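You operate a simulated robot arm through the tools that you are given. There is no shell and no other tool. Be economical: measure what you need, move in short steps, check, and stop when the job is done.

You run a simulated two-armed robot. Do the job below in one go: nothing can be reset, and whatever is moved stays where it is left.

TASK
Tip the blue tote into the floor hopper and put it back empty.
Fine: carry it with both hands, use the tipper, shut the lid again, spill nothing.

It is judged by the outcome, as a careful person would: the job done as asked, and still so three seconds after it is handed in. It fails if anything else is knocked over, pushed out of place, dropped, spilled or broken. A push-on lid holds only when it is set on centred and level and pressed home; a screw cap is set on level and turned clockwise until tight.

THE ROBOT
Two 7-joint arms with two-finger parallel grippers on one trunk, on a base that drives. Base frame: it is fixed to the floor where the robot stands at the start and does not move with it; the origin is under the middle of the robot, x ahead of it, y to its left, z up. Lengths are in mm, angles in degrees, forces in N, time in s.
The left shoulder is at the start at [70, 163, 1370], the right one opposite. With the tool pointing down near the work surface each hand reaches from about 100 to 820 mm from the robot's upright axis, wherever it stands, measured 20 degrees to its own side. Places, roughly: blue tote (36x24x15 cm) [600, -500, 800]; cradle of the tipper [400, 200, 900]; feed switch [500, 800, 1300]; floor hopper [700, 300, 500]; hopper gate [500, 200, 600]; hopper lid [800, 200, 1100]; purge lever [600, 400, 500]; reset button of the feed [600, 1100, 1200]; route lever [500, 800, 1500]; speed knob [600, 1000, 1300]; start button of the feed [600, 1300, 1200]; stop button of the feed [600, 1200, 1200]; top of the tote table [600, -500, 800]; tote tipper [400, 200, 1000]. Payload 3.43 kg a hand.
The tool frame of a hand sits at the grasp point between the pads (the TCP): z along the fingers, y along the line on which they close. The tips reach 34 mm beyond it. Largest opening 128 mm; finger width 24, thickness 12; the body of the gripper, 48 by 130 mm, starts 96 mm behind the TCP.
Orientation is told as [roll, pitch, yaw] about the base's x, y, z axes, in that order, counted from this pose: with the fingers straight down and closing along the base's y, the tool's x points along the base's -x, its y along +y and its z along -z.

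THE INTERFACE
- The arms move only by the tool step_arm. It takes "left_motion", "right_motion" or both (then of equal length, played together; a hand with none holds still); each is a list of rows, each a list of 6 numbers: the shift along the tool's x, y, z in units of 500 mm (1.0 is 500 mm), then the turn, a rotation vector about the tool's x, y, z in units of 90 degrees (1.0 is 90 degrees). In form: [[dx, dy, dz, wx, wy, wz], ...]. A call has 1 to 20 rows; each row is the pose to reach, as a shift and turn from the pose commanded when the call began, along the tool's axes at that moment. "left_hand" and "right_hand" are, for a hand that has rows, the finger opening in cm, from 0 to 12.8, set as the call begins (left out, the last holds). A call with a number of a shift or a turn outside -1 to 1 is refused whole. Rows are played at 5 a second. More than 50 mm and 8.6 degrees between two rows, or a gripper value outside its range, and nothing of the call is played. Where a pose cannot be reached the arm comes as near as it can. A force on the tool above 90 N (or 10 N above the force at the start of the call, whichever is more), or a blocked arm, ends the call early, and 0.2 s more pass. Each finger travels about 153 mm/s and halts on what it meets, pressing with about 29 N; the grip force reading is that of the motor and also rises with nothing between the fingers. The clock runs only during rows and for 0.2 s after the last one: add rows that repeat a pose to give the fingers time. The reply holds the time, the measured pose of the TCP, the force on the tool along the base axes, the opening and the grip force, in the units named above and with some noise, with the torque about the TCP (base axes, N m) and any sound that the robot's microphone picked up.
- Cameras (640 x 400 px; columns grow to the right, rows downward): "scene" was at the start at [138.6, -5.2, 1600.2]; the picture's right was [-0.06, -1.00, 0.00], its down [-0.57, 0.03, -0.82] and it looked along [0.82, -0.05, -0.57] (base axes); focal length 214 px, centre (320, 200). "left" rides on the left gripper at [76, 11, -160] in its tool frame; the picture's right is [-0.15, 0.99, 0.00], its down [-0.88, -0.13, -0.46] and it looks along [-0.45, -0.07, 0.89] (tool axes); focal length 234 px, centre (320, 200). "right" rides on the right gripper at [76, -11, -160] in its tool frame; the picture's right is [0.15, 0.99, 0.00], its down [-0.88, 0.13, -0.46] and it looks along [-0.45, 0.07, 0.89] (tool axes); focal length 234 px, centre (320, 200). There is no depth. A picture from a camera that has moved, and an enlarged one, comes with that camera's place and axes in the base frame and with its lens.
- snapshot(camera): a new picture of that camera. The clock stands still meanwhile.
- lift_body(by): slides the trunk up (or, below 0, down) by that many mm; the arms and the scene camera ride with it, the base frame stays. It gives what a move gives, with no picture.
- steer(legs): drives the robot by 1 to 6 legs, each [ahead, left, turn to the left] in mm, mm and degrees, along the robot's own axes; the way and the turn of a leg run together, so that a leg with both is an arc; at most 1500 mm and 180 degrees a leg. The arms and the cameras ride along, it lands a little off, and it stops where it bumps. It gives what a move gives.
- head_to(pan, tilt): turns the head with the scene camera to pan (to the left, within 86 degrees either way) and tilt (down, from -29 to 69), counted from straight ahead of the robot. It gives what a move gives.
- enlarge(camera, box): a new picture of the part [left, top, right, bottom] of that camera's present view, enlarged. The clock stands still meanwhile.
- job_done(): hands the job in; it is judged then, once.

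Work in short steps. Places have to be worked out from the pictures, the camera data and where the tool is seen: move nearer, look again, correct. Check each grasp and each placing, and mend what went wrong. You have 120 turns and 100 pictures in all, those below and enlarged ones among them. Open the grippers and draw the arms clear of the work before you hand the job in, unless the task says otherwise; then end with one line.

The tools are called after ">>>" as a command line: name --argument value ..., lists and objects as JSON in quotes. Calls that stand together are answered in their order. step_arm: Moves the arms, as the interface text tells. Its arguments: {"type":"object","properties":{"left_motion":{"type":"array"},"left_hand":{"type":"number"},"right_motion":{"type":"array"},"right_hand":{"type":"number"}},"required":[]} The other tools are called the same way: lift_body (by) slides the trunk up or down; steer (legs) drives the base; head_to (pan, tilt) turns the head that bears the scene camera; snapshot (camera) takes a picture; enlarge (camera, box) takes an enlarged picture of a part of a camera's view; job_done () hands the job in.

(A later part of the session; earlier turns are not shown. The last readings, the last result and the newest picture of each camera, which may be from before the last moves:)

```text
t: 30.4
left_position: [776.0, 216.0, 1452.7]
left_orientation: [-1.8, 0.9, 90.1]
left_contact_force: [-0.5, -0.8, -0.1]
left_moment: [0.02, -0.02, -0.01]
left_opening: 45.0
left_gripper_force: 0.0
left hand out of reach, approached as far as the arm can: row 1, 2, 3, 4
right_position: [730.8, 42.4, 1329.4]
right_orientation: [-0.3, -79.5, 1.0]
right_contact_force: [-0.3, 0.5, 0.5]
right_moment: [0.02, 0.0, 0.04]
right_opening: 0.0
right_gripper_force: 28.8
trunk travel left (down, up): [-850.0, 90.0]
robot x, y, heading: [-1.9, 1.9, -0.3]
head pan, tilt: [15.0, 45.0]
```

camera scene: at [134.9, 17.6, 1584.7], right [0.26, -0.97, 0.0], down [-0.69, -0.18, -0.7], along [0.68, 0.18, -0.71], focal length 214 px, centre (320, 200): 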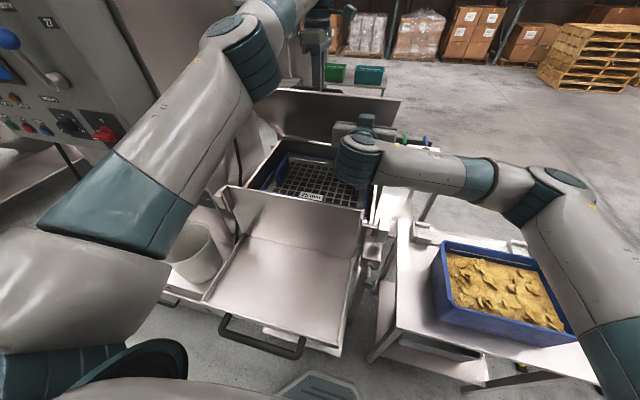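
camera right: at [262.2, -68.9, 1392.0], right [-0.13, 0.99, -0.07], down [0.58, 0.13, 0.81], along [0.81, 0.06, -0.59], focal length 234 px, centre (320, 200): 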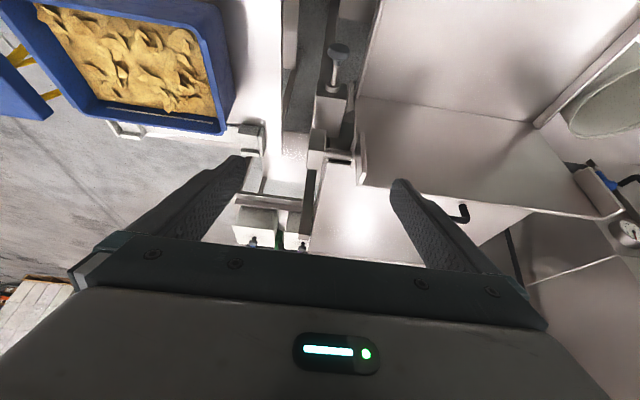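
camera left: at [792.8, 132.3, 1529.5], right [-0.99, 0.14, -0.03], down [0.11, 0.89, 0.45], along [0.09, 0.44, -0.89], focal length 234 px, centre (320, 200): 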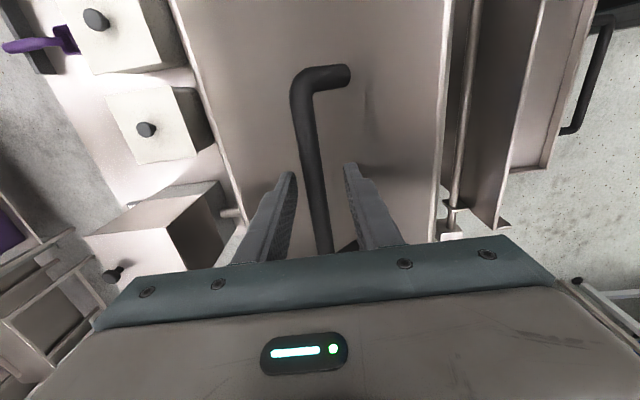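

The lid stays where it is without load. I withdraw the left hand, then check.

>>> step_arm --left_motion '[[0, 0.02, -0.06, 0, 0, 0], [0, 0.1, -0.1, 0, 0, 0], [0, 0.19, -0.12, 0, 0, 0], [0, 0.28, -0.12, 0, 0, 0], [0, 0.37, -0.12, 0, 0, 0], [0, 0.46, -0.12, 0, 0, 0]]'

>>> snapshot --camera "scene"

```text
t: 31.9
left_position: [538.8, 224.4, 1507.5]
left_orientation: [-1.9, 1.2, 90.2]
left_contact_force: [-0.4, 0.8, -0.1]
left_moment: [-0.11, -0.03, 0.0]
left_opening: 45.2
left_gripper_force: 0.1
left hand out of reach, approached as far as the arm can: row 1, 2
right_position: [727.6, 49.7, 1329.4]
right_orientation: [-2.0, -79.6, 2.5]
right_contact_force: [-0.5, 0.8, -0.1]
right_moment: [-0.04, -0.02, -0.11]
right_opening: 0.0
right_gripper_force: 28.5
trunk travel left (down, up): [-850.0, 90.0]
robot x, y, heading: [0.2, 0.8, -0.1]
head pan, tilt: [15.0, 45.0]
```

```text
64 pictures are left
camera scene: at [125.5, 27.2, 1585.3], right [0.26, -0.97, 0.0], down [-0.68, -0.19, -0.71], along [0.68, 0.18, -0.71], focal length 214 px, centre (320, 200)
```

scene: 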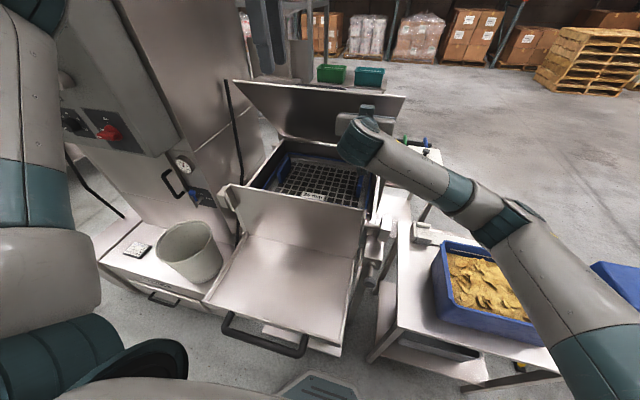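

Now I push the lid forward and slightly up with the right hand.

>>> step_arm --right_motion '[[-0.028, 0, 0.08, 0, 0, 0], [-0.056, 0, 0.16, 0, 0, 0], [-0.084, 0, 0.24, 0, 0, 0], [-0.112, 0, 0.32, 0, 0, 0], [-0.14, 0, 0.4, 0, 0, 0], [-0.169, 0, 0.478, 0, 0, 0]]'

>>> snapshot --camera "scene"

```text
t: 33.2
left_position: [544.2, 219.2, 1507.1]
left_orientation: [-1.7, 0.8, 90.1]
left_contact_force: [-0.2, 1.1, 0.3]
left_moment: [-0.03, 0.02, 0.0]
left_opening: 45.1
left_gripper_force: 0.2
right_position: [982.9, 46.5, 1365.6]
right_orientation: [-0.6, -79.4, 1.3]
right_contact_force: [0.1, -0.3, -0.5]
right_moment: [-0.01, -0.02, -0.01]
right_opening: 0.0
right_gripper_force: 29.0
trunk travel left (down, up): [-850.0, 90.0]
robot x, y, heading: [0.9, 0.0, 0.0]
head pan, tilt: [15.0, 45.0]
```

```text
63 pictures are left
camera scene: at [130.1, 21.3, 1584.9], right [0.26, -0.97, 0.0], down [-0.68, -0.18, -0.71], along [0.68, 0.18, -0.71], focal length 214 px, centre (320, 200)
```

scene: 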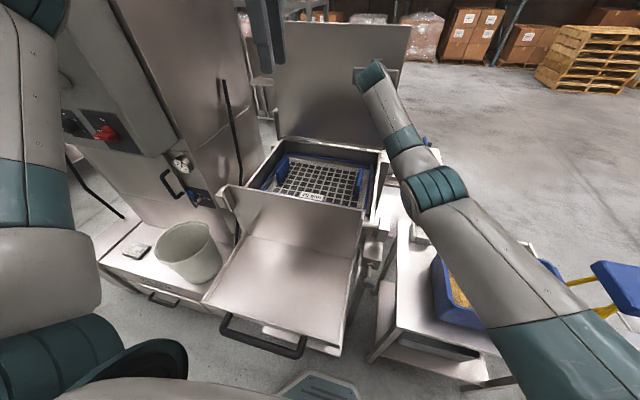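

Lid is about vertical with no load. I nudge a little further to feel for a stop.

>>> step_arm --right_motion '[[-0.01, 0, 0.03, 0, 0, 0], [-0.01, 0, 0.06, 0, 0, 0], [-0.01, 0, 0.1, 0, 0, 0]]'

>>> enlarge --camera "scene" --box '[220, 0, 460, 150]'

```text
t: 34.0
left_position: [543.7, 217.6, 1507.5]
left_orientation: [-1.8, 0.9, 90.1]
left_contact_force: [-0.4, -0.8, -0.4]
left_moment: [-0.01, 0.02, 0.0]
left_opening: 45.2
left_gripper_force: 0.1
right_position: [1016.2, 43.3, 1361.8]
right_orientation: [-0.7, -79.4, 1.3]
right_contact_force: [-1.3, 0.8, -0.1]
right_moment: [-0.02, -0.01, 0.04]
right_opening: 0.0
right_gripper_force: 29.1
right hand out of reach, approached as far as the arm can: row 3
trunk travel left (down, up): [-850.0, 90.0]
robot x, y, heading: [-2.8, -0.7, -0.1]
head pan, tilt: [15.0, 45.0]
```

```text
2.67 times, centred on (340, 75) of scene
camera zoom: at [128.9, 20.5, 1585.0], right [0.26, -0.97, 0.0], down [-0.68, -0.18, -0.71], along [0.68, 0.18, -0.71], focal length 572 px, centre (267, 533)
```

zoom: 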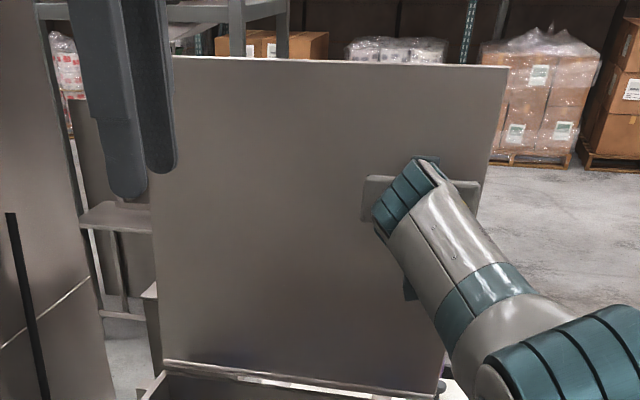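

Past vertical (~97°). I pull the right hand straight back and see whether the lid stays.

>>> step_arm --right_motion '[[0, 0, -0.06, 0, 0, 0], [0, 0, -0.15, 0, 0, 0], [0, -0.02, -0.24, 0, 0, 0], [0, -0.06, -0.33, 0, 0, 0], [0, -0.1, -0.42, 0, 0, 0], [0, -0.15, -0.5, 0, 0, 0], [0, -0.2, -0.58, 0, 0, 0], [0, -0.25, -0.66, 0, 0, 0], [0, -0.3, -0.74, 0, 0, 0], [0, -0.35, -0.82, 0, 0, 0]]'

>>> snapshot --camera "scene"

```text
t: 36.2
left_position: [543.2, 216.8, 1508.7]
left_orientation: [-1.8, 1.0, 90.1]
left_contact_force: [-0.1, 0.1, 0.1]
left_moment: [0.02, 0.0, 0.03]
left_opening: 45.0
left_gripper_force: 0.1
right_position: [615.9, -141.2, 1434.7]
right_orientation: [-4.7, -79.4, 4.6]
right_contact_force: [0.8, 0.6, 0.1]
right_moment: [0.0, 0.04, 0.03]
right_opening: 0.0
right_gripper_force: 29.1
trunk travel left (down, up): [-850.0, 90.0]
robot x, y, heading: [1.6, -1.8, -0.3]
head pan, tilt: [15.0, 45.0]
```

```text
61 pictures are left
camera scene: at [128.7, 19.8, 1585.1], right [0.26, -0.97, 0.0], down [-0.68, -0.18, -0.71], along [0.68, 0.18, -0.71], focal length 214 px, centre (320, 200)
```

scene: 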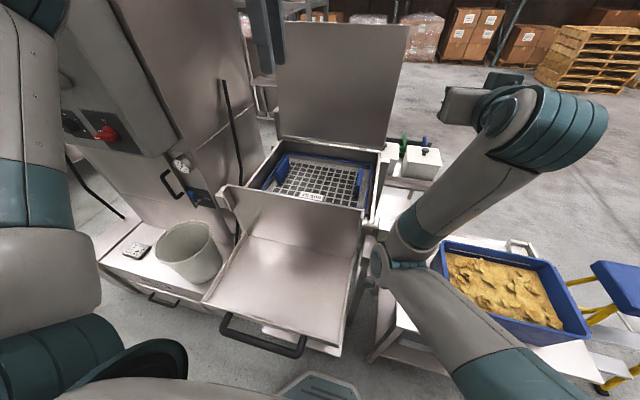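

The lid stays open. I drive 500 mm sideways to stand in front of the tote (arms are high, nothing in the way) and look down at it.

>>> steer --legs '[[0, -500, 0]]'

>>> head_to --pan 0 --tilt 50

>>> snapshot --camera "scene"

```text
t: 39.2
left_position: [544.0, -282.6, 1507.0]
left_orientation: [-1.9, 1.0, 89.8]
left_contact_force: [-0.3, 0.5, 0.0]
left_moment: [-0.01, 0.0, 0.0]
left_opening: 45.1
left_gripper_force: 0.0
right_position: [613.5, -640.5, 1436.8]
right_orientation: [-3.8, -79.5, 3.5]
right_contact_force: [1.1, -0.4, 0.1]
right_moment: [0.0, 0.02, -0.05]
right_opening: 0.0
right_gripper_force: 29.2
trunk travel left (down, up): [-850.0, 90.0]
robot x, y, heading: [-0.4, -497.2, -0.3]
head pan, tilt: [15.0, 45.0]
```

```text
t: 40.0
left_position: [543.8, -283.4, 1506.8]
left_orientation: [-1.8, 1.0, 89.8]
left_contact_force: [0.4, 0.2, 0.1]
left_moment: [0.06, 0.02, -0.01]
left_opening: 45.1
left_gripper_force: 0.0
right_position: [614.8, -642.8, 1437.5]
right_orientation: [-3.7, -79.6, 3.4]
right_contact_force: [-0.6, -0.2, 1.1]
right_moment: [-0.02, 0.0, -0.01]
right_opening: 0.0
right_gripper_force: 28.8
trunk travel left (down, up): [-850.0, 90.0]
robot x, y, heading: [-5.0, -500.4, -0.3]
head pan, tilt: [0.0, 50.0]
```

```text
60 pictures are left
camera scene: at [125.6, -500.0, 1578.2], right [-0.01, -1.0, 0.0], down [-0.77, 0.0, -0.64], along [0.64, 0.0, -0.77], focal length 214 px, centre (320, 200)
```

scene: 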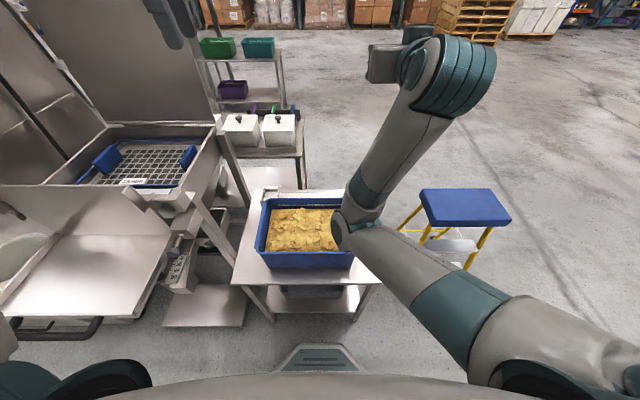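

I turn both hands to point down with fingers closing along y, above the tote's ends.

>>> step_arm --left_motion '[[0, 0, 0.03, 0, 0, 0.09], [0, 0, 0.06, 0, 0, 0.18], [0, 0, 0.1, 0, 0, 0.27], [0, 0, 0.14, 0, 0, 0.36], [0, 0, 0.18, 0, 0, 0.45], [0, 0, 0.22, 0, 0, 0.54], [0, 0, 0.26, 0, 0, 0.63], [0, 0, 0.3, 0, 0, 0.72], [0, 0, 0.34, 0, 0, 0.81], [0, 0, 0.36, 0, 0, 0.9], [0, 0, 0.36, 0, 0, 0.99]]' --left_hand 8 --right_motion '[[0.02, -0.01, -0.01, 0, 0.08, 0], [0.04, -0.02, -0.015, 0, 0.16, 0], [0.06, -0.03, -0.02, 0, 0.24, 0], [0.08, -0.04, -0.03, 0, 0.32, 0], [0.1, -0.05, -0.04, 0, 0.4, 0], [0.12, -0.06, -0.05, 0, 0.48, 0], [0.14, -0.07, -0.06, 0, 0.56, 0], [0.16, -0.08, -0.07, 0, 0.64, 0], [0.18, -0.09, -0.08, 0, 0.72, 0], [0.2, -0.1, -0.08, 0, 0.8, 0], [0.218, -0.1, -0.082, 0, 0.88, 0]]' --right_hand 8

>>> snapshot --camera "scene"

```text
t: 42.4
left_position: [546.2, -286.0, 1328.5]
left_orientation: [-0.9, -1.9, 0.7]
left_contact_force: [-0.8, 0.3, 0.4]
left_moment: [0.0, -0.03, -0.01]
left_opening: 79.8
left_gripper_force: 0.1
right_position: [646.1, -845.6, 1359.0]
right_orientation: [-0.5, -0.7, -0.1]
right_contact_force: [-0.5, 0.2, -0.7]
right_moment: [-0.02, -0.08, 0.0]
right_opening: 79.9
right_gripper_force: 0.0
right hand out of reach, approached as far as the arm can: row 1, 2, 3, 4, 5, 6, 7, 8, 9, 10, 11
trunk travel left (down, up): [-850.0, 90.0]
robot x, y, heading: [-2.3, -498.0, -0.3]
head pan, tilt: [0.0, 50.0]
```

```text
59 pictures are left
camera scene: at [123.3, -499.8, 1578.3], right [-0.01, -1.0, 0.0], down [-0.77, 0.01, -0.64], along [0.64, 0.0, -0.77], focal length 214 px, centre (320, 200)
```

scene: 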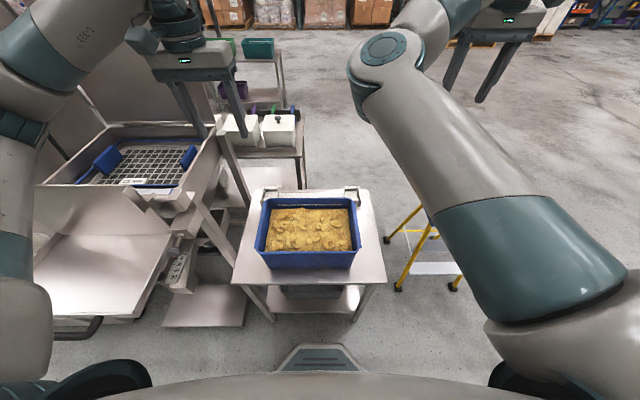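

The tote rim works out to x 458–683, y −277…−637, z≈905. I bring both hands above its end walls at about z 1020.

>>> step_arm --left_motion '[[-0.005, 0, 0.067, 0, 0, 0], [-0.01, 0, 0.134, 0, 0, 0], [-0.015, 0, 0.2, 0, 0, 0], [-0.02, 0, 0.267, 0, 0, 0], [-0.025, 0, 0.334, 0, 0, 0], [-0.03, 0, 0.4, 0, 0, 0], [-0.035, 0, 0.467, 0, 0, 0], [-0.04, 0, 0.534, 0, 0, 0], [-0.048, 0.012, 0.6, 0, 0.02, 0]]' --left_hand 8 --right_motion '[[0.017, 0.046, 0.06, 0, 0, 0], [0.034, 0.093, 0.13, 0, 0, 0], [0.05, 0.14, 0.21, 0, 0, 0], [0.068, 0.186, 0.29, 0, 0, 0], [0.085, 0.232, 0.37, 0, 0, 0], [0.1, 0.28, 0.45, 0, 0, 0], [0.118, 0.325, 0.53, 0, 0, 0], [0.135, 0.37, 0.61, 0, 0, 0], [0.152, 0.418, 0.68, 0, 0, 0]]' --right_hand 8

>>> snapshot --camera "left"

>>> snapshot --camera "right"

```text
t: 44.6
left_position: [578.9, -285.3, 1027.8]
left_orientation: [-1.0, 0.1, 0.8]
left_contact_force: [-0.3, 0.7, 0.3]
left_moment: [-0.01, 0.0, 0.0]
left_opening: 80.1
left_gripper_force: 0.1
right_position: [640.1, -733.2, 953.9]
right_orientation: [-6.0, -2.7, -4.8]
right_contact_force: [0.4, -0.7, -0.3]
right_moment: [-0.02, 0.02, 0.0]
right_opening: 79.8
right_gripper_force: 0.1
right hand out of reach, approached as far as the arm can: row 1, 2, 3, 4, 5, 6, 7, 8, 9
trunk travel left (down, up): [-850.0, 90.0]
robot x, y, heading: [-3.4, -500.4, -0.5]
head pan, tilt: [0.0, 50.0]
stopped in row 9 (right hand): the arm was blocked; the commanded pose is now the measured one
```

```text
58 pictures are left
camera left: at [504.9, -272.8, 1187.4], right [0.13, 0.99, -0.02], down [0.88, -0.11, 0.46], along [0.45, -0.08, -0.89], focal length 234 px, centre (320, 200)
```

left: 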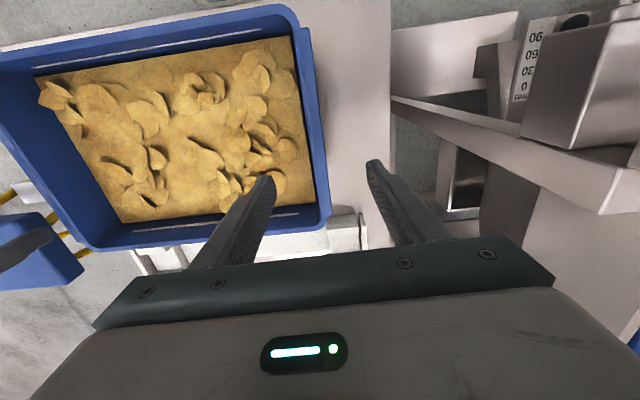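

```text
57 pictures are left
camera right: at [557.5, -720.2, 1111.2], right [-0.06, 0.99, -0.11], down [0.87, 0.11, 0.48], along [0.49, -0.07, -0.87], focal length 234 px, centre (320, 200)
```

right: 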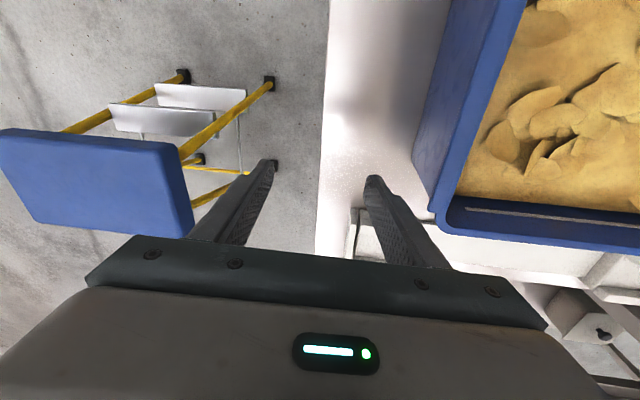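

The left hand is well placed, but the right arm is in a bad posture. I raise it and look.

>>> step_arm --right_motion '[[0.04, 0.0, -0.08, 0.02, 0, 0], [0.1, 0.02, -0.15, 0.04, 0, 0], [0.16, 0.06, -0.22, 0.06, 0.02, 0.03], [0.2, 0.1, -0.28, 0.065, 0.03, 0.05]]'

>>> snapshot --camera "scene"

```text
refused: row 3 steps farther than a row can; nothing moved
```

```text
56 pictures are left
camera scene: at [126.2, -499.6, 1578.1], right [-0.01, -1.0, 0.0], down [-0.77, 0.01, -0.64], along [0.64, 0.0, -0.77], focal length 214 px, centre (320, 200)
```

scene: 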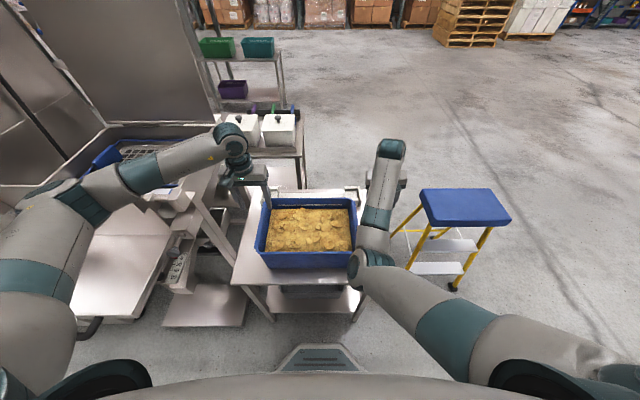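

The right elbow hangs low beside the tote. I raise the right hand well up to let the arm refold.

>>> step_arm --right_motion '[[0.0, 0.0, -0.08, 0.02, 0, 0], [0.02, 0.0, -0.17, 0.04, 0, 0], [0.04, 0.0, -0.26, 0.06, 0.02, 0.03], [0.06, 0.01, -0.35, 0.065, 0.03, 0.05], [0.08, 0.02, -0.44, 0.065, 0.03, 0.05], [0.1, 0.03, -0.53, 0.065, 0.03, 0.05], [0.12, 0.04, -0.62, 0.065, 0.03, 0.05], [0.14, 0.05, -0.71, 0.065, 0.03, 0.05], [0.16, 0.06, -0.8, 0.065, 0.03, 0.05], [0.18, 0.07, -0.89, 0.065, 0.03, 0.05], [0.2, 0.08, -0.98, 0.065, 0.03, 0.05]]'

>>> step_arm --right_motion '[[0.04, 0.03, -0.05, 0, 0, 0], [0.08, 0.06, -0.1, 0, 0, 0], [0.12, 0.09, -0.15, 0, 0, 0], [0.16, 0.12, -0.2, 0, 0, 0], [0.2, 0.15, -0.25, 0, 0, 0]]'

>>> snapshot --camera "scene"

```text
t: 47.0
left_position: [576.6, -284.7, 1030.7]
left_orientation: [-1.1, -0.2, 0.8]
left_contact_force: [0.1, 0.7, -0.3]
left_moment: [-0.02, -0.07, -0.01]
left_opening: 79.9
left_gripper_force: 0.1
right_position: [673.9, -806.3, 1459.8]
right_orientation: [-11.3, -0.5, -9.1]
right_contact_force: [-1.1, -0.4, 0.3]
right_moment: [-0.03, -0.06, 0.01]
right_opening: 79.7
right_gripper_force: 0.0
right hand out of reach, approached as far as the arm can: row 2, 3, 4, 5, 6, 7, 8, 9, 10, 11
trunk travel left (down, up): [-850.0, 90.0]
robot x, y, heading: [-3.8, -498.5, -0.5]
head pan, tilt: [0.0, 50.0]
```

```text
t: 48.2
left_position: [579.2, -285.3, 1029.4]
left_orientation: [-1.0, 0.0, 0.7]
left_contact_force: [0.4, -0.2, -0.5]
left_moment: [0.02, -0.04, 0.01]
left_opening: 80.0
left_gripper_force: 0.1
right_position: [663.9, -788.5, 1514.4]
right_orientation: [-11.4, -0.4, -9.3]
right_contact_force: [-0.4, -0.3, -0.2]
right_moment: [0.0, 0.01, -0.04]
right_opening: 80.2
right_gripper_force: 0.1
right hand out of reach, approached as far as the arm can: row 1, 2, 3, 4, 5
trunk travel left (down, up): [-850.0, 90.0]
robot x, y, heading: [-2.4, -496.6, -0.5]
head pan, tilt: [0.0, 50.0]
```

```text
55 pictures are left
camera scene: at [124.6, -499.5, 1578.2], right [-0.01, -1.0, 0.0], down [-0.77, 0.0, -0.64], along [0.64, 0.0, -0.77], focal length 214 px, centre (320, 200)
```

scene: 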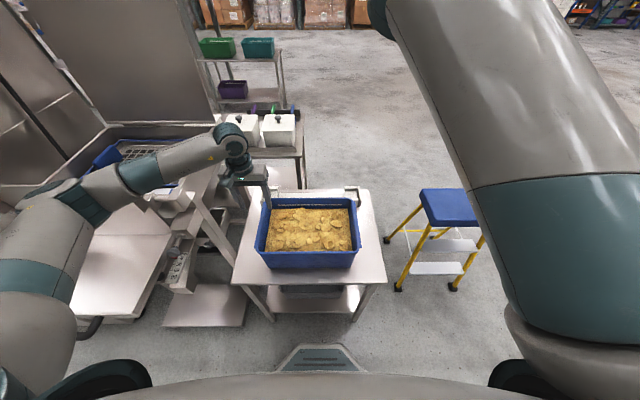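

The wrist is at a limit in this fold. I retrace: go back to the earlier forward-pointing pose, then reverse to the pose that was fine before.

>>> step_arm --right_motion '[[0.009, 0.027, 0.014, -0.011, -0.08, -0.009], [0.018, 0.054, 0.028, -0.022, -0.16, -0.018], [0.027, 0.081, 0.042, -0.033, -0.24, -0.027], [0.036, 0.108, 0.056, -0.044, -0.32, -0.036], [0.045, 0.135, 0.07, -0.055, -0.4, -0.045], [0.054, 0.162, 0.084, -0.066, -0.48, -0.054], [0.063, 0.189, 0.098, -0.077, -0.56, -0.063], [0.072, 0.216, 0.112, -0.088, -0.64, -0.072], [0.08, 0.243, 0.126, -0.1, -0.72, -0.08], [0.088, 0.27, 0.14, -0.11, -0.8, -0.09], [0.096, 0.296, 0.158, -0.12, -0.88, -0.1]]'

```text
t: 49.0
left_position: [586.0, -287.2, 1024.0]
left_orientation: [-1.1, 0.5, 0.6]
left_contact_force: [1.0, -0.2, 0.0]
left_moment: [0.01, 0.09, -0.02]
left_opening: 80.1
left_gripper_force: 0.1
right_position: [646.6, -897.6, 1307.2]
right_orientation: [-19.8, 0.4, -16.4]
right_contact_force: [1.5, -0.3, -0.8]
right_moment: [-0.11, 0.1, -0.04]
right_opening: 80.6
right_gripper_force: 0.1
right hand out of reach, approached as far as the arm can: row 1, 2, 3, 4
trunk travel left (down, up): [-850.0, 90.0]
robot x, y, heading: [-4.1, -498.2, -0.6]
head pan, tilt: [0.0, 50.0]
stopped in row 4 (right hand): the arm was blocked; the commanded pose is now the measured one
```

Odd response; I look at the right arm itself.

>>> head_to --pan -45 --tilt 20

>>> snapshot --camera "scene"

```text
t: 50.1
left_position: [580.0, -286.1, 1027.8]
left_orientation: [-1.0, 0.1, 0.8]
left_contact_force: [0.3, -0.8, 0.4]
left_moment: [0.0, 0.01, 0.02]
left_opening: 79.8
left_gripper_force: 0.0
right_position: [639.0, -895.9, 1311.1]
right_orientation: [-19.7, 0.2, -16.3]
right_contact_force: [-0.1, -0.4, 0.4]
right_moment: [0.02, 0.02, 0.0]
right_opening: 80.0
right_gripper_force: 0.0
trunk travel left (down, up): [-850.0, 90.0]
robot x, y, heading: [-0.3, -496.5, -0.4]
head pan, tilt: [-45.0, 20.0]
```

```text
54 pictures are left
camera scene: at [114.3, -565.8, 1623.6], right [-0.71, -0.7, 0.0], down [-0.24, 0.24, -0.94], along [0.66, -0.67, -0.34], focal length 214 px, centre (320, 200)
```

scene: 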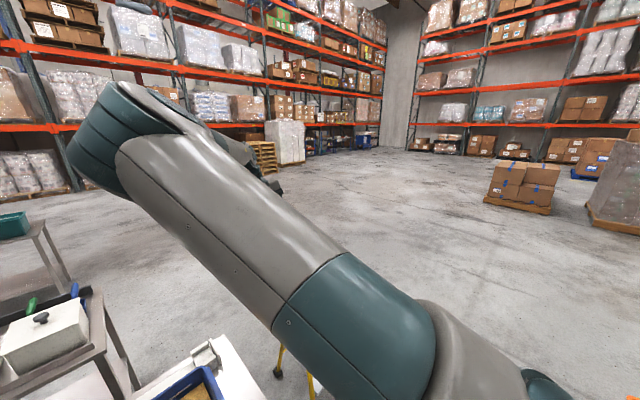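

The elbow is folded inward across the chest. I stretch the right hand out to the right so the elbow can swing out.

>>> step_arm --right_motion '[[0.01, -0.08, 0, 0, 0, 0], [0.03, -0.16, 0, 0, 0, 0], [0.06, -0.24, 0.0, 0, 0, 0], [0.1, -0.32, 0.0, 0, 0, 0], [0.14, -0.4, 0.0, 0, 0, 0], [0.18, -0.48, 0.0, 0, 0, 0], [0.22, -0.55, 0.0, 0, 0, 0], [0.28, -0.62, 0.0, 0, 0, 0]]'

>>> snapshot --camera "scene"

```text
t: 51.9
left_position: [577.9, -288.0, 1028.7]
left_orientation: [-0.9, 0.0, 0.7]
left_contact_force: [-0.6, -0.1, 1.2]
left_moment: [0.02, -0.04, 0.0]
left_opening: 79.9
left_gripper_force: 0.0
right_position: [421.5, -1140.7, 1416.2]
right_orientation: [-19.6, 0.2, -16.1]
right_contact_force: [-0.8, 0.6, -0.5]
right_moment: [0.04, -0.02, 0.06]
right_opening: 79.9
right_gripper_force: 0.0
trunk travel left (down, up): [-850.0, 90.0]
robot x, y, heading: [-0.5, -501.1, -0.4]
head pan, tilt: [-45.0, 20.0]
```

```text
53 pictures are left
camera scene: at [111.9, -567.5, 1623.8], right [-0.71, -0.7, 0.0], down [-0.24, 0.24, -0.94], along [0.66, -0.67, -0.34], focal length 214 px, centre (320, 200)
```

scene: 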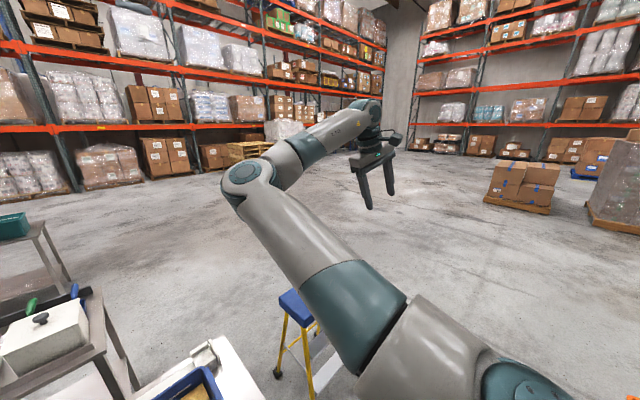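

Everything's in reach again. I straighten the wrist here, then see where the elbow goes as I lower the hand.

>>> step_arm --right_motion '[[0, 0, 0.05, -0.055, 0, -0.045], [0.02, 0, 0.1, -0.11, 0, -0.09], [0.04, 0, 0.15, -0.165, 0, -0.135], [0.06, 0, 0.2, -0.217, 0, -0.18], [0.1, 0, 0.28, -0.217, 0, -0.18], [0.14, 0, 0.36, -0.217, 0, -0.18], [0.18, 0, 0.44, -0.217, 0, -0.18]]'

>>> snapshot --camera "scene"

```text
t: 53.5
left_position: [577.9, -286.5, 1028.4]
left_orientation: [-0.9, -0.1, 0.7]
left_contact_force: [-0.4, -0.1, 1.5]
left_moment: [0.01, 0.02, 0.01]
left_opening: 80.0
left_gripper_force: 0.1
right_position: [314.4, -1185.9, 1206.7]
right_orientation: [0.5, 2.9, -0.3]
right_contact_force: [1.1, -0.1, -0.3]
right_moment: [0.03, -0.02, 0.02]
right_opening: 79.9
right_gripper_force: 0.1
trunk travel left (down, up): [-850.0, 90.0]
robot x, y, heading: [0.6, -499.3, -0.2]
head pan, tilt: [-45.0, 20.0]
```

```text
52 pictures are left
camera scene: at [113.4, -567.8, 1623.7], right [-0.71, -0.7, 0.0], down [-0.24, 0.24, -0.94], along [0.66, -0.67, -0.34], focal length 214 px, centre (320, 200)
```

scene: 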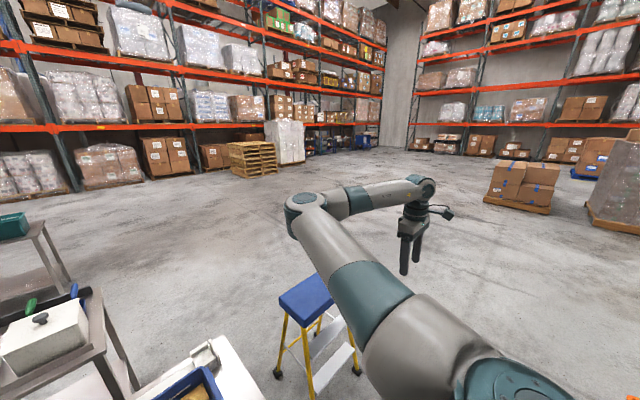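

The elbow sits inward, so the natural wrist yaw is flipped. The gripper is symmetric, so I turn the right hand by 180° here in free space.

>>> step_arm --right_motion '[[-0.01, 0, 0.0, 0, 0, 0.09], [-0.02, 0, 0.0, 0, 0, 0.18], [-0.03, 0.02, 0, 0, 0, 0.27], [-0.05, 0.04, 0, 0, 0, 0.36], [-0.07, 0.06, 0, 0, 0, 0.45], [-0.09, 0.08, 0, 0, 0, 0.54], [-0.11, 0.1, 0, 0, 0, 0.63], [-0.13, 0.12, 0, 0, 0, 0.72], [-0.15, 0.14, 0, 0, 0, 0.81], [-0.17, 0.16, 0, 0, 0, 0.9], [-0.19, 0.18, 0, 0, 0, 0.99]]'

>>> step_arm --right_motion '[[0, 0, 0, 0, 0, 0.09], [0, 0, 0, 0, 0, 0.18], [0, 0, 0, 0, 0, 0.27], [0, 0, 0, 0, 0, 0.36], [0, 0, 0, 0, 0, 0.45], [0, 0, 0, 0, 0, 0.54], [0, 0, 0, 0, 0, 0.63], [0, 0, 0, 0, 0, 0.72], [0, 0, 0, 0, 0, 0.81], [0, 0, 0, 0, 0, 0.9], [0, 0, 0, 0, 0, 0.99]]'

>>> snapshot --camera "scene"

```text
t: 55.9
left_position: [578.6, -285.8, 1027.3]
left_orientation: [-1.0, 0.0, 0.7]
left_contact_force: [-0.2, -0.2, 0.1]
left_moment: [-0.01, 0.03, 0.02]
left_opening: 80.3
left_gripper_force: 0.1
right_position: [411.1, -1092.7, 1205.1]
right_orientation: [-2.8, 0.2, -89.6]
right_contact_force: [0.5, 0.3, -0.6]
right_moment: [0.0, -0.03, 0.01]
right_opening: 80.1
right_gripper_force: 0.1
trunk travel left (down, up): [-850.0, 90.0]
robot x, y, heading: [-1.1, -500.7, -0.3]
head pan, tilt: [-45.0, 20.0]
```

```text
t: 58.3
left_position: [579.4, -285.8, 1029.3]
left_orientation: [-1.0, 0.1, 0.7]
left_contact_force: [-0.9, -0.3, 0.1]
left_moment: [-0.01, -0.01, 0.01]
left_opening: 80.0
left_gripper_force: 0.1
right_position: [410.3, -1093.4, 1204.9]
right_orientation: [-0.4, -2.8, -178.6]
right_contact_force: [-0.1, -0.7, -0.4]
right_moment: [0.01, -0.02, -0.03]
right_opening: 80.2
right_gripper_force: 0.2
trunk travel left (down, up): [-850.0, 90.0]
robot x, y, heading: [-5.1, -497.0, -0.3]
head pan, tilt: [-45.0, 20.0]
```

```text
51 pictures are left
camera scene: at [113.5, -565.6, 1623.7], right [-0.71, -0.7, 0.0], down [-0.24, 0.24, -0.94], along [0.66, -0.67, -0.34], focal length 214 px, centre (320, 200)
```

scene: 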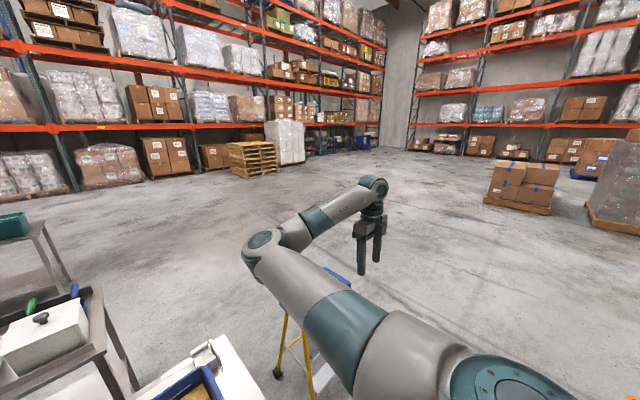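

The flip worked freely. Now I bring the right hand in toward the tote's right end at z≈1110.

>>> step_arm --right_motion '[[0.033, -0.079, 0.02, 0, -0.005, 0], [0.066, -0.157, 0.04, 0, -0.01, 0], [0.1, -0.236, 0.06, 0, -0.015, 0], [0.132, -0.314, 0.08, 0, -0.02, 0], [0.165, -0.393, 0.1, 0, -0.031, 0], [0.198, -0.471, 0.12, 0, -0.031, 0], [0.231, -0.55, 0.14, 0, -0.031, 0], [0.264, -0.629, 0.16, 0, -0.031, 0], [0.297, -0.707, 0.18, 0, -0.031, 0], [0.33, -0.786, 0.19, 0, -0.031, -0.016]]'

>>> head_to --pan 0 --tilt 50

>>> snapshot --camera "scene"

>>> snapshot --camera "right"

```text
t: 60.5
left_position: [581.4, -284.6, 1028.1]
left_orientation: [-1.1, 0.1, 0.6]
left_contact_force: [-0.2, 0.6, -0.1]
left_moment: [0.02, 0.03, 0.03]
left_opening: 80.3
left_gripper_force: 0.1
right_position: [668.9, -784.5, 1068.1]
right_orientation: [-0.4, -5.6, -177.0]
right_contact_force: [0.2, 0.7, -0.7]
right_moment: [-0.01, 0.06, 0.01]
right_opening: 79.9
right_gripper_force: 0.2
right hand out of reach, approached as far as the arm can: row 5, 6, 7, 8, 9, 10
trunk travel left (down, up): [-850.0, 90.0]
robot x, y, heading: [-4.8, -498.7, -0.3]
head pan, tilt: [-45.0, 20.0]
```

```text
t: 61.6
left_position: [579.9, -285.8, 1028.0]
left_orientation: [-1.0, 0.0, 0.7]
left_contact_force: [-0.5, 0.6, 0.1]
left_moment: [-0.02, 0.0, 0.0]
left_opening: 80.0
left_gripper_force: 0.0
right_position: [666.9, -786.3, 1069.5]
right_orientation: [-0.5, -5.6, -177.0]
right_contact_force: [0.8, 0.5, 0.1]
right_moment: [-0.01, 0.02, -0.03]
right_opening: 79.8
right_gripper_force: 0.1
trunk travel left (down, up): [-850.0, 90.0]
robot x, y, heading: [-5.4, -497.0, -0.6]
head pan, tilt: [0.0, 50.0]
```

```text
50 pictures are left
camera scene: at [125.5, -499.5, 1578.2], right [-0.01, -1.0, 0.0], down [-0.77, 0.01, -0.64], along [0.64, -0.01, -0.77], focal length 214 px, centre (320, 200)
```

scene: 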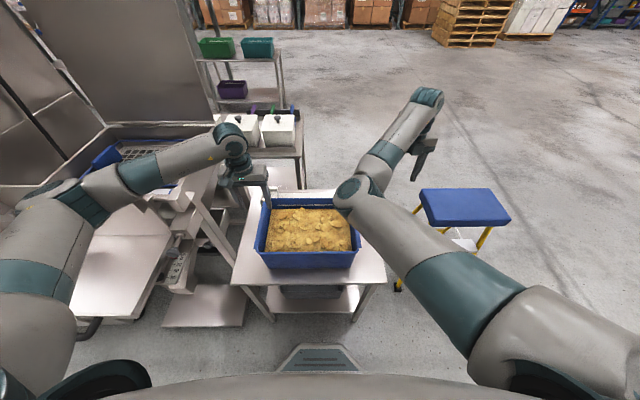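

```text
49 pictures are left
camera right: at [757.6, -770.8, 1220.7], right [0.2, -0.98, -0.02], down [-0.82, -0.18, 0.54], along [-0.53, -0.09, -0.84], focal length 234 px, centre (320, 200)
```

right: 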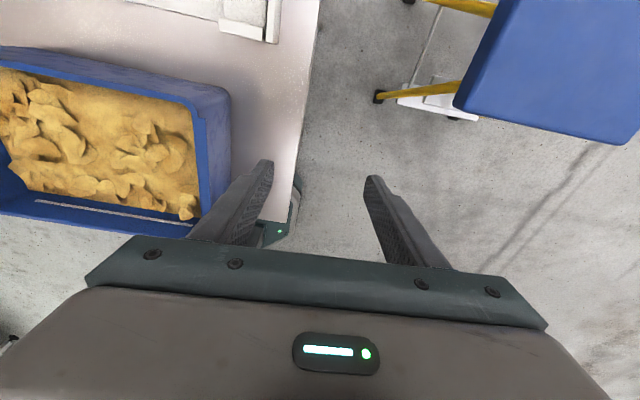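

That elbow can't fold further in, but it is comfortable with the right hand farther out. I'll offset the robot so the tote sits to my right, keep both hands at a fixed relative pose, and use the trunk and base for moving. First I set both hands high, 356 mm apart.

>>> step_arm --left_motion '[[-0.01, -0.02, -0.08, 0, 0, 0], [-0.03, -0.06, -0.16, 0, 0, 0], [-0.05, -0.1, -0.23, 0, 0, 0], [-0.07, -0.15, -0.3, 0, 0, 0], [-0.09, -0.2, -0.37, 0, 0, 0], [-0.1, -0.26, -0.43, 0, 0, 0], [-0.11, -0.32, -0.49, 0, 0, 0], [-0.12, -0.37, -0.55, 0, 0, 0], [-0.12, -0.408, -0.604, 0, 0, 0]]' --right_motion '[[0, 0.01, -0.05, 0, -0.01, 0], [0, 0.03, -0.11, 0, -0.02, 0], [-0.01, 0.05, -0.17, 0, -0.03, 0], [-0.02, 0.07, -0.23, 0, -0.04, 0], [-0.03, 0.09, -0.29, 0, -0.05, 0], [-0.04, 0.1, -0.35, 0, -0.06, 0], [-0.05, 0.11, -0.41, 0, -0.062, 0], [-0.054, 0.12, -0.47, 0, -0.062, 0], [-0.054, 0.12, -0.52, 0, -0.062, 0]]'

>>> snapshot --camera "scene"

```text
t: 63.6
left_position: [639.6, -484.5, 1334.5]
left_orientation: [-0.9, 0.0, 0.7]
left_contact_force: [-0.8, 0.1, 0.8]
left_moment: [0.03, -0.03, -0.01]
left_opening: 79.9
left_gripper_force: 0.0
right_position: [665.8, -846.0, 1324.9]
right_orientation: [-0.7, -11.0, -176.9]
right_contact_force: [-0.3, -0.2, -0.5]
right_moment: [0.06, 0.03, 0.01]
right_opening: 79.9
right_gripper_force: 0.0
trunk travel left (down, up): [-850.0, 90.0]
robot x, y, heading: [-0.2, -498.0, -0.6]
head pan, tilt: [0.0, 50.0]
```

```text
48 pictures are left
camera scene: at [123.8, -501.2, 1578.2], right [-0.01, -1.0, 0.0], down [-0.77, 0.01, -0.64], along [0.64, 0.0, -0.77], focal length 214 px, centre (320, 200)
```

scene: 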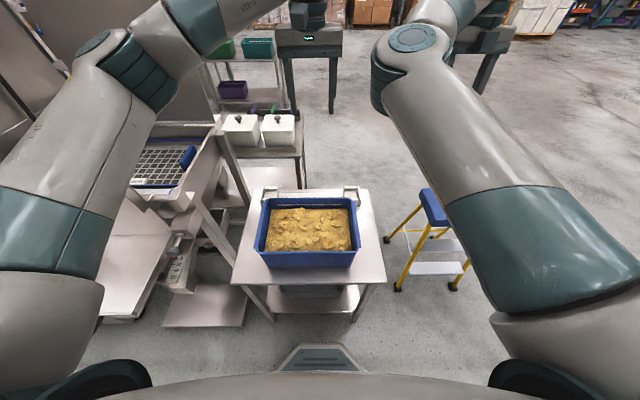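

Both are well in reach. I level the right hand and drive so the hands come above the tote's end walls.

>>> step_arm --right_motion '[[-0.02, 0, 0, 0, 0.06, 0], [-0.052, 0, -0.02, 0, 0.122, -0.03]]'

>>> steer --legs '[[-67, 193, 0.5]]'

>>> snapshot --camera "left"

>>> snapshot --camera "right"

```text
t: 64.2
left_position: [640.0, -484.1, 1334.6]
left_orientation: [-1.0, 0.0, 0.7]
left_contact_force: [-0.4, 0.2, -0.4]
left_moment: [-0.03, -0.03, 0.0]
left_opening: 80.0
left_gripper_force: 0.0
right_position: [641.2, -845.9, 1340.4]
right_orientation: [-0.8, -0.1, -174.5]
right_contact_force: [-0.6, -0.5, 0.2]
right_moment: [0.03, -0.01, 0.0]
right_opening: 80.2
right_gripper_force: 0.1
trunk travel left (down, up): [-850.0, 90.0]
robot x, y, heading: [-0.2, -498.1, -0.1]
head pan, tilt: [0.0, 50.0]
```

```text
t: 65.8
left_position: [577.5, -294.7, 1331.7]
left_orientation: [-0.8, 0.2, 0.8]
left_contact_force: [0.4, -0.1, 1.0]
left_moment: [0.01, 0.04, -0.06]
left_opening: 79.8
left_gripper_force: 0.1
right_position: [581.3, -657.4, 1337.7]
right_orientation: [-1.0, -0.3, -174.2]
right_contact_force: [0.6, -0.5, -0.4]
right_moment: [0.01, 0.01, -0.03]
right_opening: 80.3
right_gripper_force: 0.0
trunk travel left (down, up): [-850.0, 90.0]
robot x, y, heading: [-67.5, -306.4, -0.1]
head pan, tilt: [0.0, 50.0]
```

```text
47 pictures are left
camera left: at [502.8, -283.0, 1491.4], right [0.13, 0.99, -0.01], down [0.88, -0.11, 0.46], along [0.45, -0.07, -0.89], focal length 234 px, centre (320, 200)
```

left: 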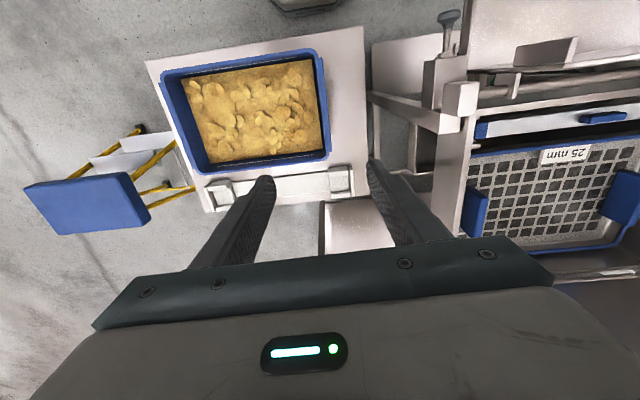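

```text
46 pictures are left
camera right: at [655.8, -640.6, 1497.5], right [0.25, -0.97, -0.02], down [-0.86, -0.23, 0.46], along [-0.45, -0.1, -0.89], focal length 234 px, centre (320, 200)
```

right: 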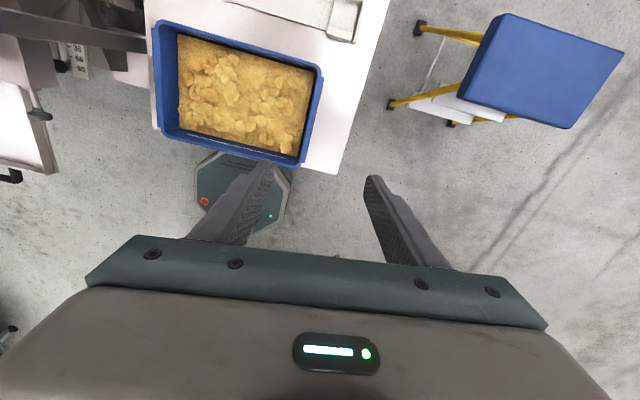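

From these views the rim is at x 444–668, y −287…−636, z≈925. I align the hands to the end walls and lower the trunk partway.

>>> step_arm --left_motion '[[0.017, 0.004, 0, -0.01, 0, 0], [0.034, 0.008, 0, -0.01, 0, 0]]' --right_motion '[[-0.02, -0.025, 0.0, 0, 0, 0.032], [-0.045, -0.048, 0.012, 0, 0, 0.062]]'

>>> lift_body --by -320

>>> snapshot --camera "left"

>>> snapshot --camera "right"

```text
t: 66.5
left_position: [558.7, -289.5, 1332.1]
left_orientation: [0.0, 0.0, 0.9]
left_contact_force: [-0.8, 0.1, 0.2]
left_moment: [0.06, -0.04, -0.03]
left_opening: 80.0
left_gripper_force: 0.0
right_position: [541.9, -677.3, 1329.0]
right_orientation: [-0.9, -0.3, -179.8]
right_contact_force: [0.4, -0.8, 0.1]
right_moment: [0.0, -0.05, -0.01]
right_opening: 79.8
right_gripper_force: 0.0
right hand out of reach, approached as far as the arm can: row 1, 2
trunk travel left (down, up): [-850.0, 90.0]
robot x, y, heading: [-68.1, -306.8, -0.2]
head pan, tilt: [0.0, 50.0]
```

```text
t: 69.6
left_position: [559.4, -288.1, 1011.8]
left_orientation: [-0.1, 0.0, 0.9]
left_contact_force: [-0.7, -0.1, 1.4]
left_moment: [-0.02, 0.02, 0.01]
left_opening: 80.0
left_gripper_force: 0.1
right_position: [542.4, -675.9, 1009.1]
right_orientation: [-1.0, -0.3, -179.8]
right_contact_force: [-0.1, -0.4, 0.4]
right_moment: [-0.02, 0.04, 0.01]
right_opening: 79.7
right_gripper_force: 0.0
trunk travel left (down, up): [-530.0, 410.0]
robot x, y, heading: [-71.0, -311.9, -0.3]
head pan, tilt: [0.0, 50.0]
```

```text
45 pictures are left
camera left: at [483.9, -278.5, 1171.6], right [0.13, 0.99, 0.0], down [0.88, -0.12, 0.46], along [0.45, -0.06, -0.89], focal length 234 px, centre (320, 200)
```

left: 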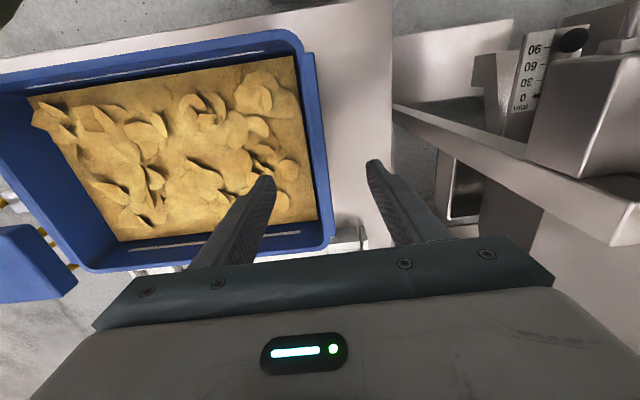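

```text
44 pictures are left
camera right: at [619.0, -666.7, 1169.1], right [0.15, -0.99, -0.02], down [-0.88, -0.14, 0.46], along [-0.46, -0.06, -0.89], focal length 234 px, centre (320, 200)
```

right: 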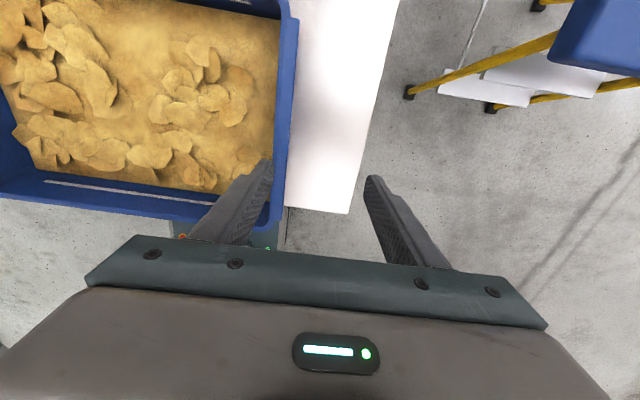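

The right hand is at its limit ~43 mm outside. I shift the robot left 44 mm and bring the left hand back accordingly, still 50 mm above the rim.

>>> steer --legs '[[10, 44, 0.2]]'

>>> step_arm --left_motion '[[0.015, -0.05, 0, 0, 0, 0.005], [0.03, -0.094, 0, 0, 0, 0.01]]'

>>> snapshot --camera "left"

>>> snapshot --camera "right"

```text
t: 70.5
left_position: [570.9, -241.3, 1010.8]
left_orientation: [-0.2, 0.2, 1.2]
left_contact_force: [0.7, 1.0, -0.5]
left_moment: [-0.06, 0.02, 0.0]
left_opening: 80.3
left_gripper_force: 0.2
right_position: [554.3, -629.5, 1009.7]
right_orientation: [-0.9, -0.4, -179.5]
right_contact_force: [0.4, -0.4, -0.5]
right_moment: [-0.06, -0.03, -0.01]
right_opening: 79.8
right_gripper_force: 0.0
trunk travel left (down, up): [-530.0, 410.0]
robot x, y, heading: [-58.3, -263.2, 0.4]
head pan, tilt: [0.0, 50.0]
```

```text
t: 71.1
left_position: [555.1, -289.4, 1011.6]
left_orientation: [0.0, 0.1, 0.2]
left_contact_force: [-0.1, -0.3, -0.2]
left_moment: [-0.04, 0.0, -0.02]
left_opening: 80.3
left_gripper_force: 0.1
right_position: [555.3, -630.0, 1008.5]
right_orientation: [-0.9, -0.3, -179.6]
right_contact_force: [-0.1, -0.5, 0.0]
right_moment: [0.0, -0.04, 0.02]
right_opening: 79.9
right_gripper_force: 0.0
trunk travel left (down, up): [-530.0, 410.0]
robot x, y, heading: [-59.0, -265.5, 0.1]
head pan, tilt: [0.0, 50.0]
```

```text
43 pictures are left
camera left: at [480.0, -279.2, 1171.0], right [0.14, 0.99, 0.0], down [0.88, -0.13, 0.46], along [0.45, -0.07, -0.89], focal length 234 px, centre (320, 200)
```

left: 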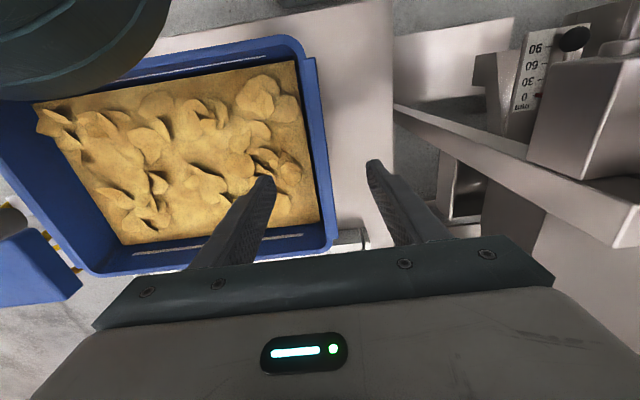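

```text
42 pictures are left
camera right: at [630.7, -620.4, 1169.0], right [0.15, -0.99, -0.02], down [-0.88, -0.14, 0.46], along [-0.46, -0.06, -0.89], focal length 234 px, centre (320, 200)
```

right: 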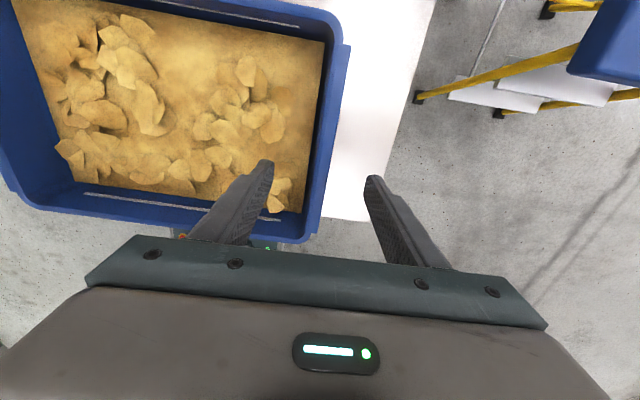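

Aligned. I lower 74 mm so the fingers straddle the walls, then view.

>>> lift_body --by -74

>>> enlarge --camera "left" --box '[200, 100, 440, 250]'

>>> enlarge --camera "right" --box '[180, 100, 440, 260]'

```text
t: 72.2
left_position: [554.5, -289.3, 937.7]
left_orientation: [-0.1, 0.0, 0.2]
left_contact_force: [-0.1, 0.4, -1.0]
left_moment: [-0.01, 0.0, 0.01]
left_opening: 80.0
left_gripper_force: 0.0
right_position: [554.5, -630.4, 935.5]
right_orientation: [-0.9, -0.3, -179.6]
right_contact_force: [-0.1, -0.4, -0.3]
right_moment: [0.01, 0.02, 0.0]
right_opening: 80.1
right_gripper_force: 0.1
trunk travel left (down, up): [-456.0, 484.0]
robot x, y, heading: [-55.1, -266.7, 0.0]
head pan, tilt: [0.0, 50.0]
```

```text
2.67 times, centred on (320, 175) of left
camera zoom: at [479.7, -279.2, 1097.2], right [0.14, 0.99, 0.0], down [0.88, -0.13, 0.46], along [0.45, -0.07, -0.89], focal length 624 px, centre (320, 267)
```

zoom: 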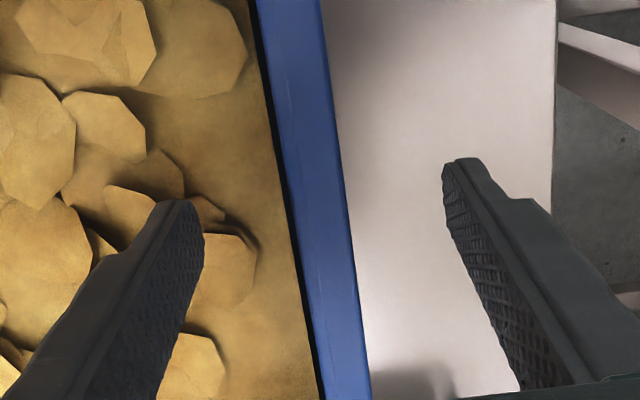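

```text
2.46 times, centred on (310, 180) of right
camera zoom: at [630.2, -620.6, 1095.3], right [0.15, -0.99, -0.02], down [-0.88, -0.14, 0.46], along [-0.46, -0.06, -0.89], focal length 576 px, centre (345, 249)
```

zoom: 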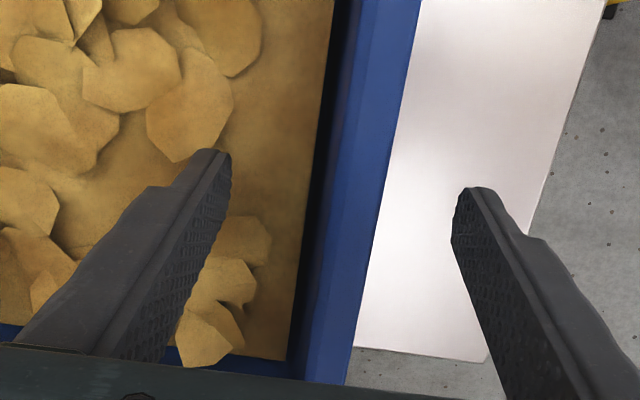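

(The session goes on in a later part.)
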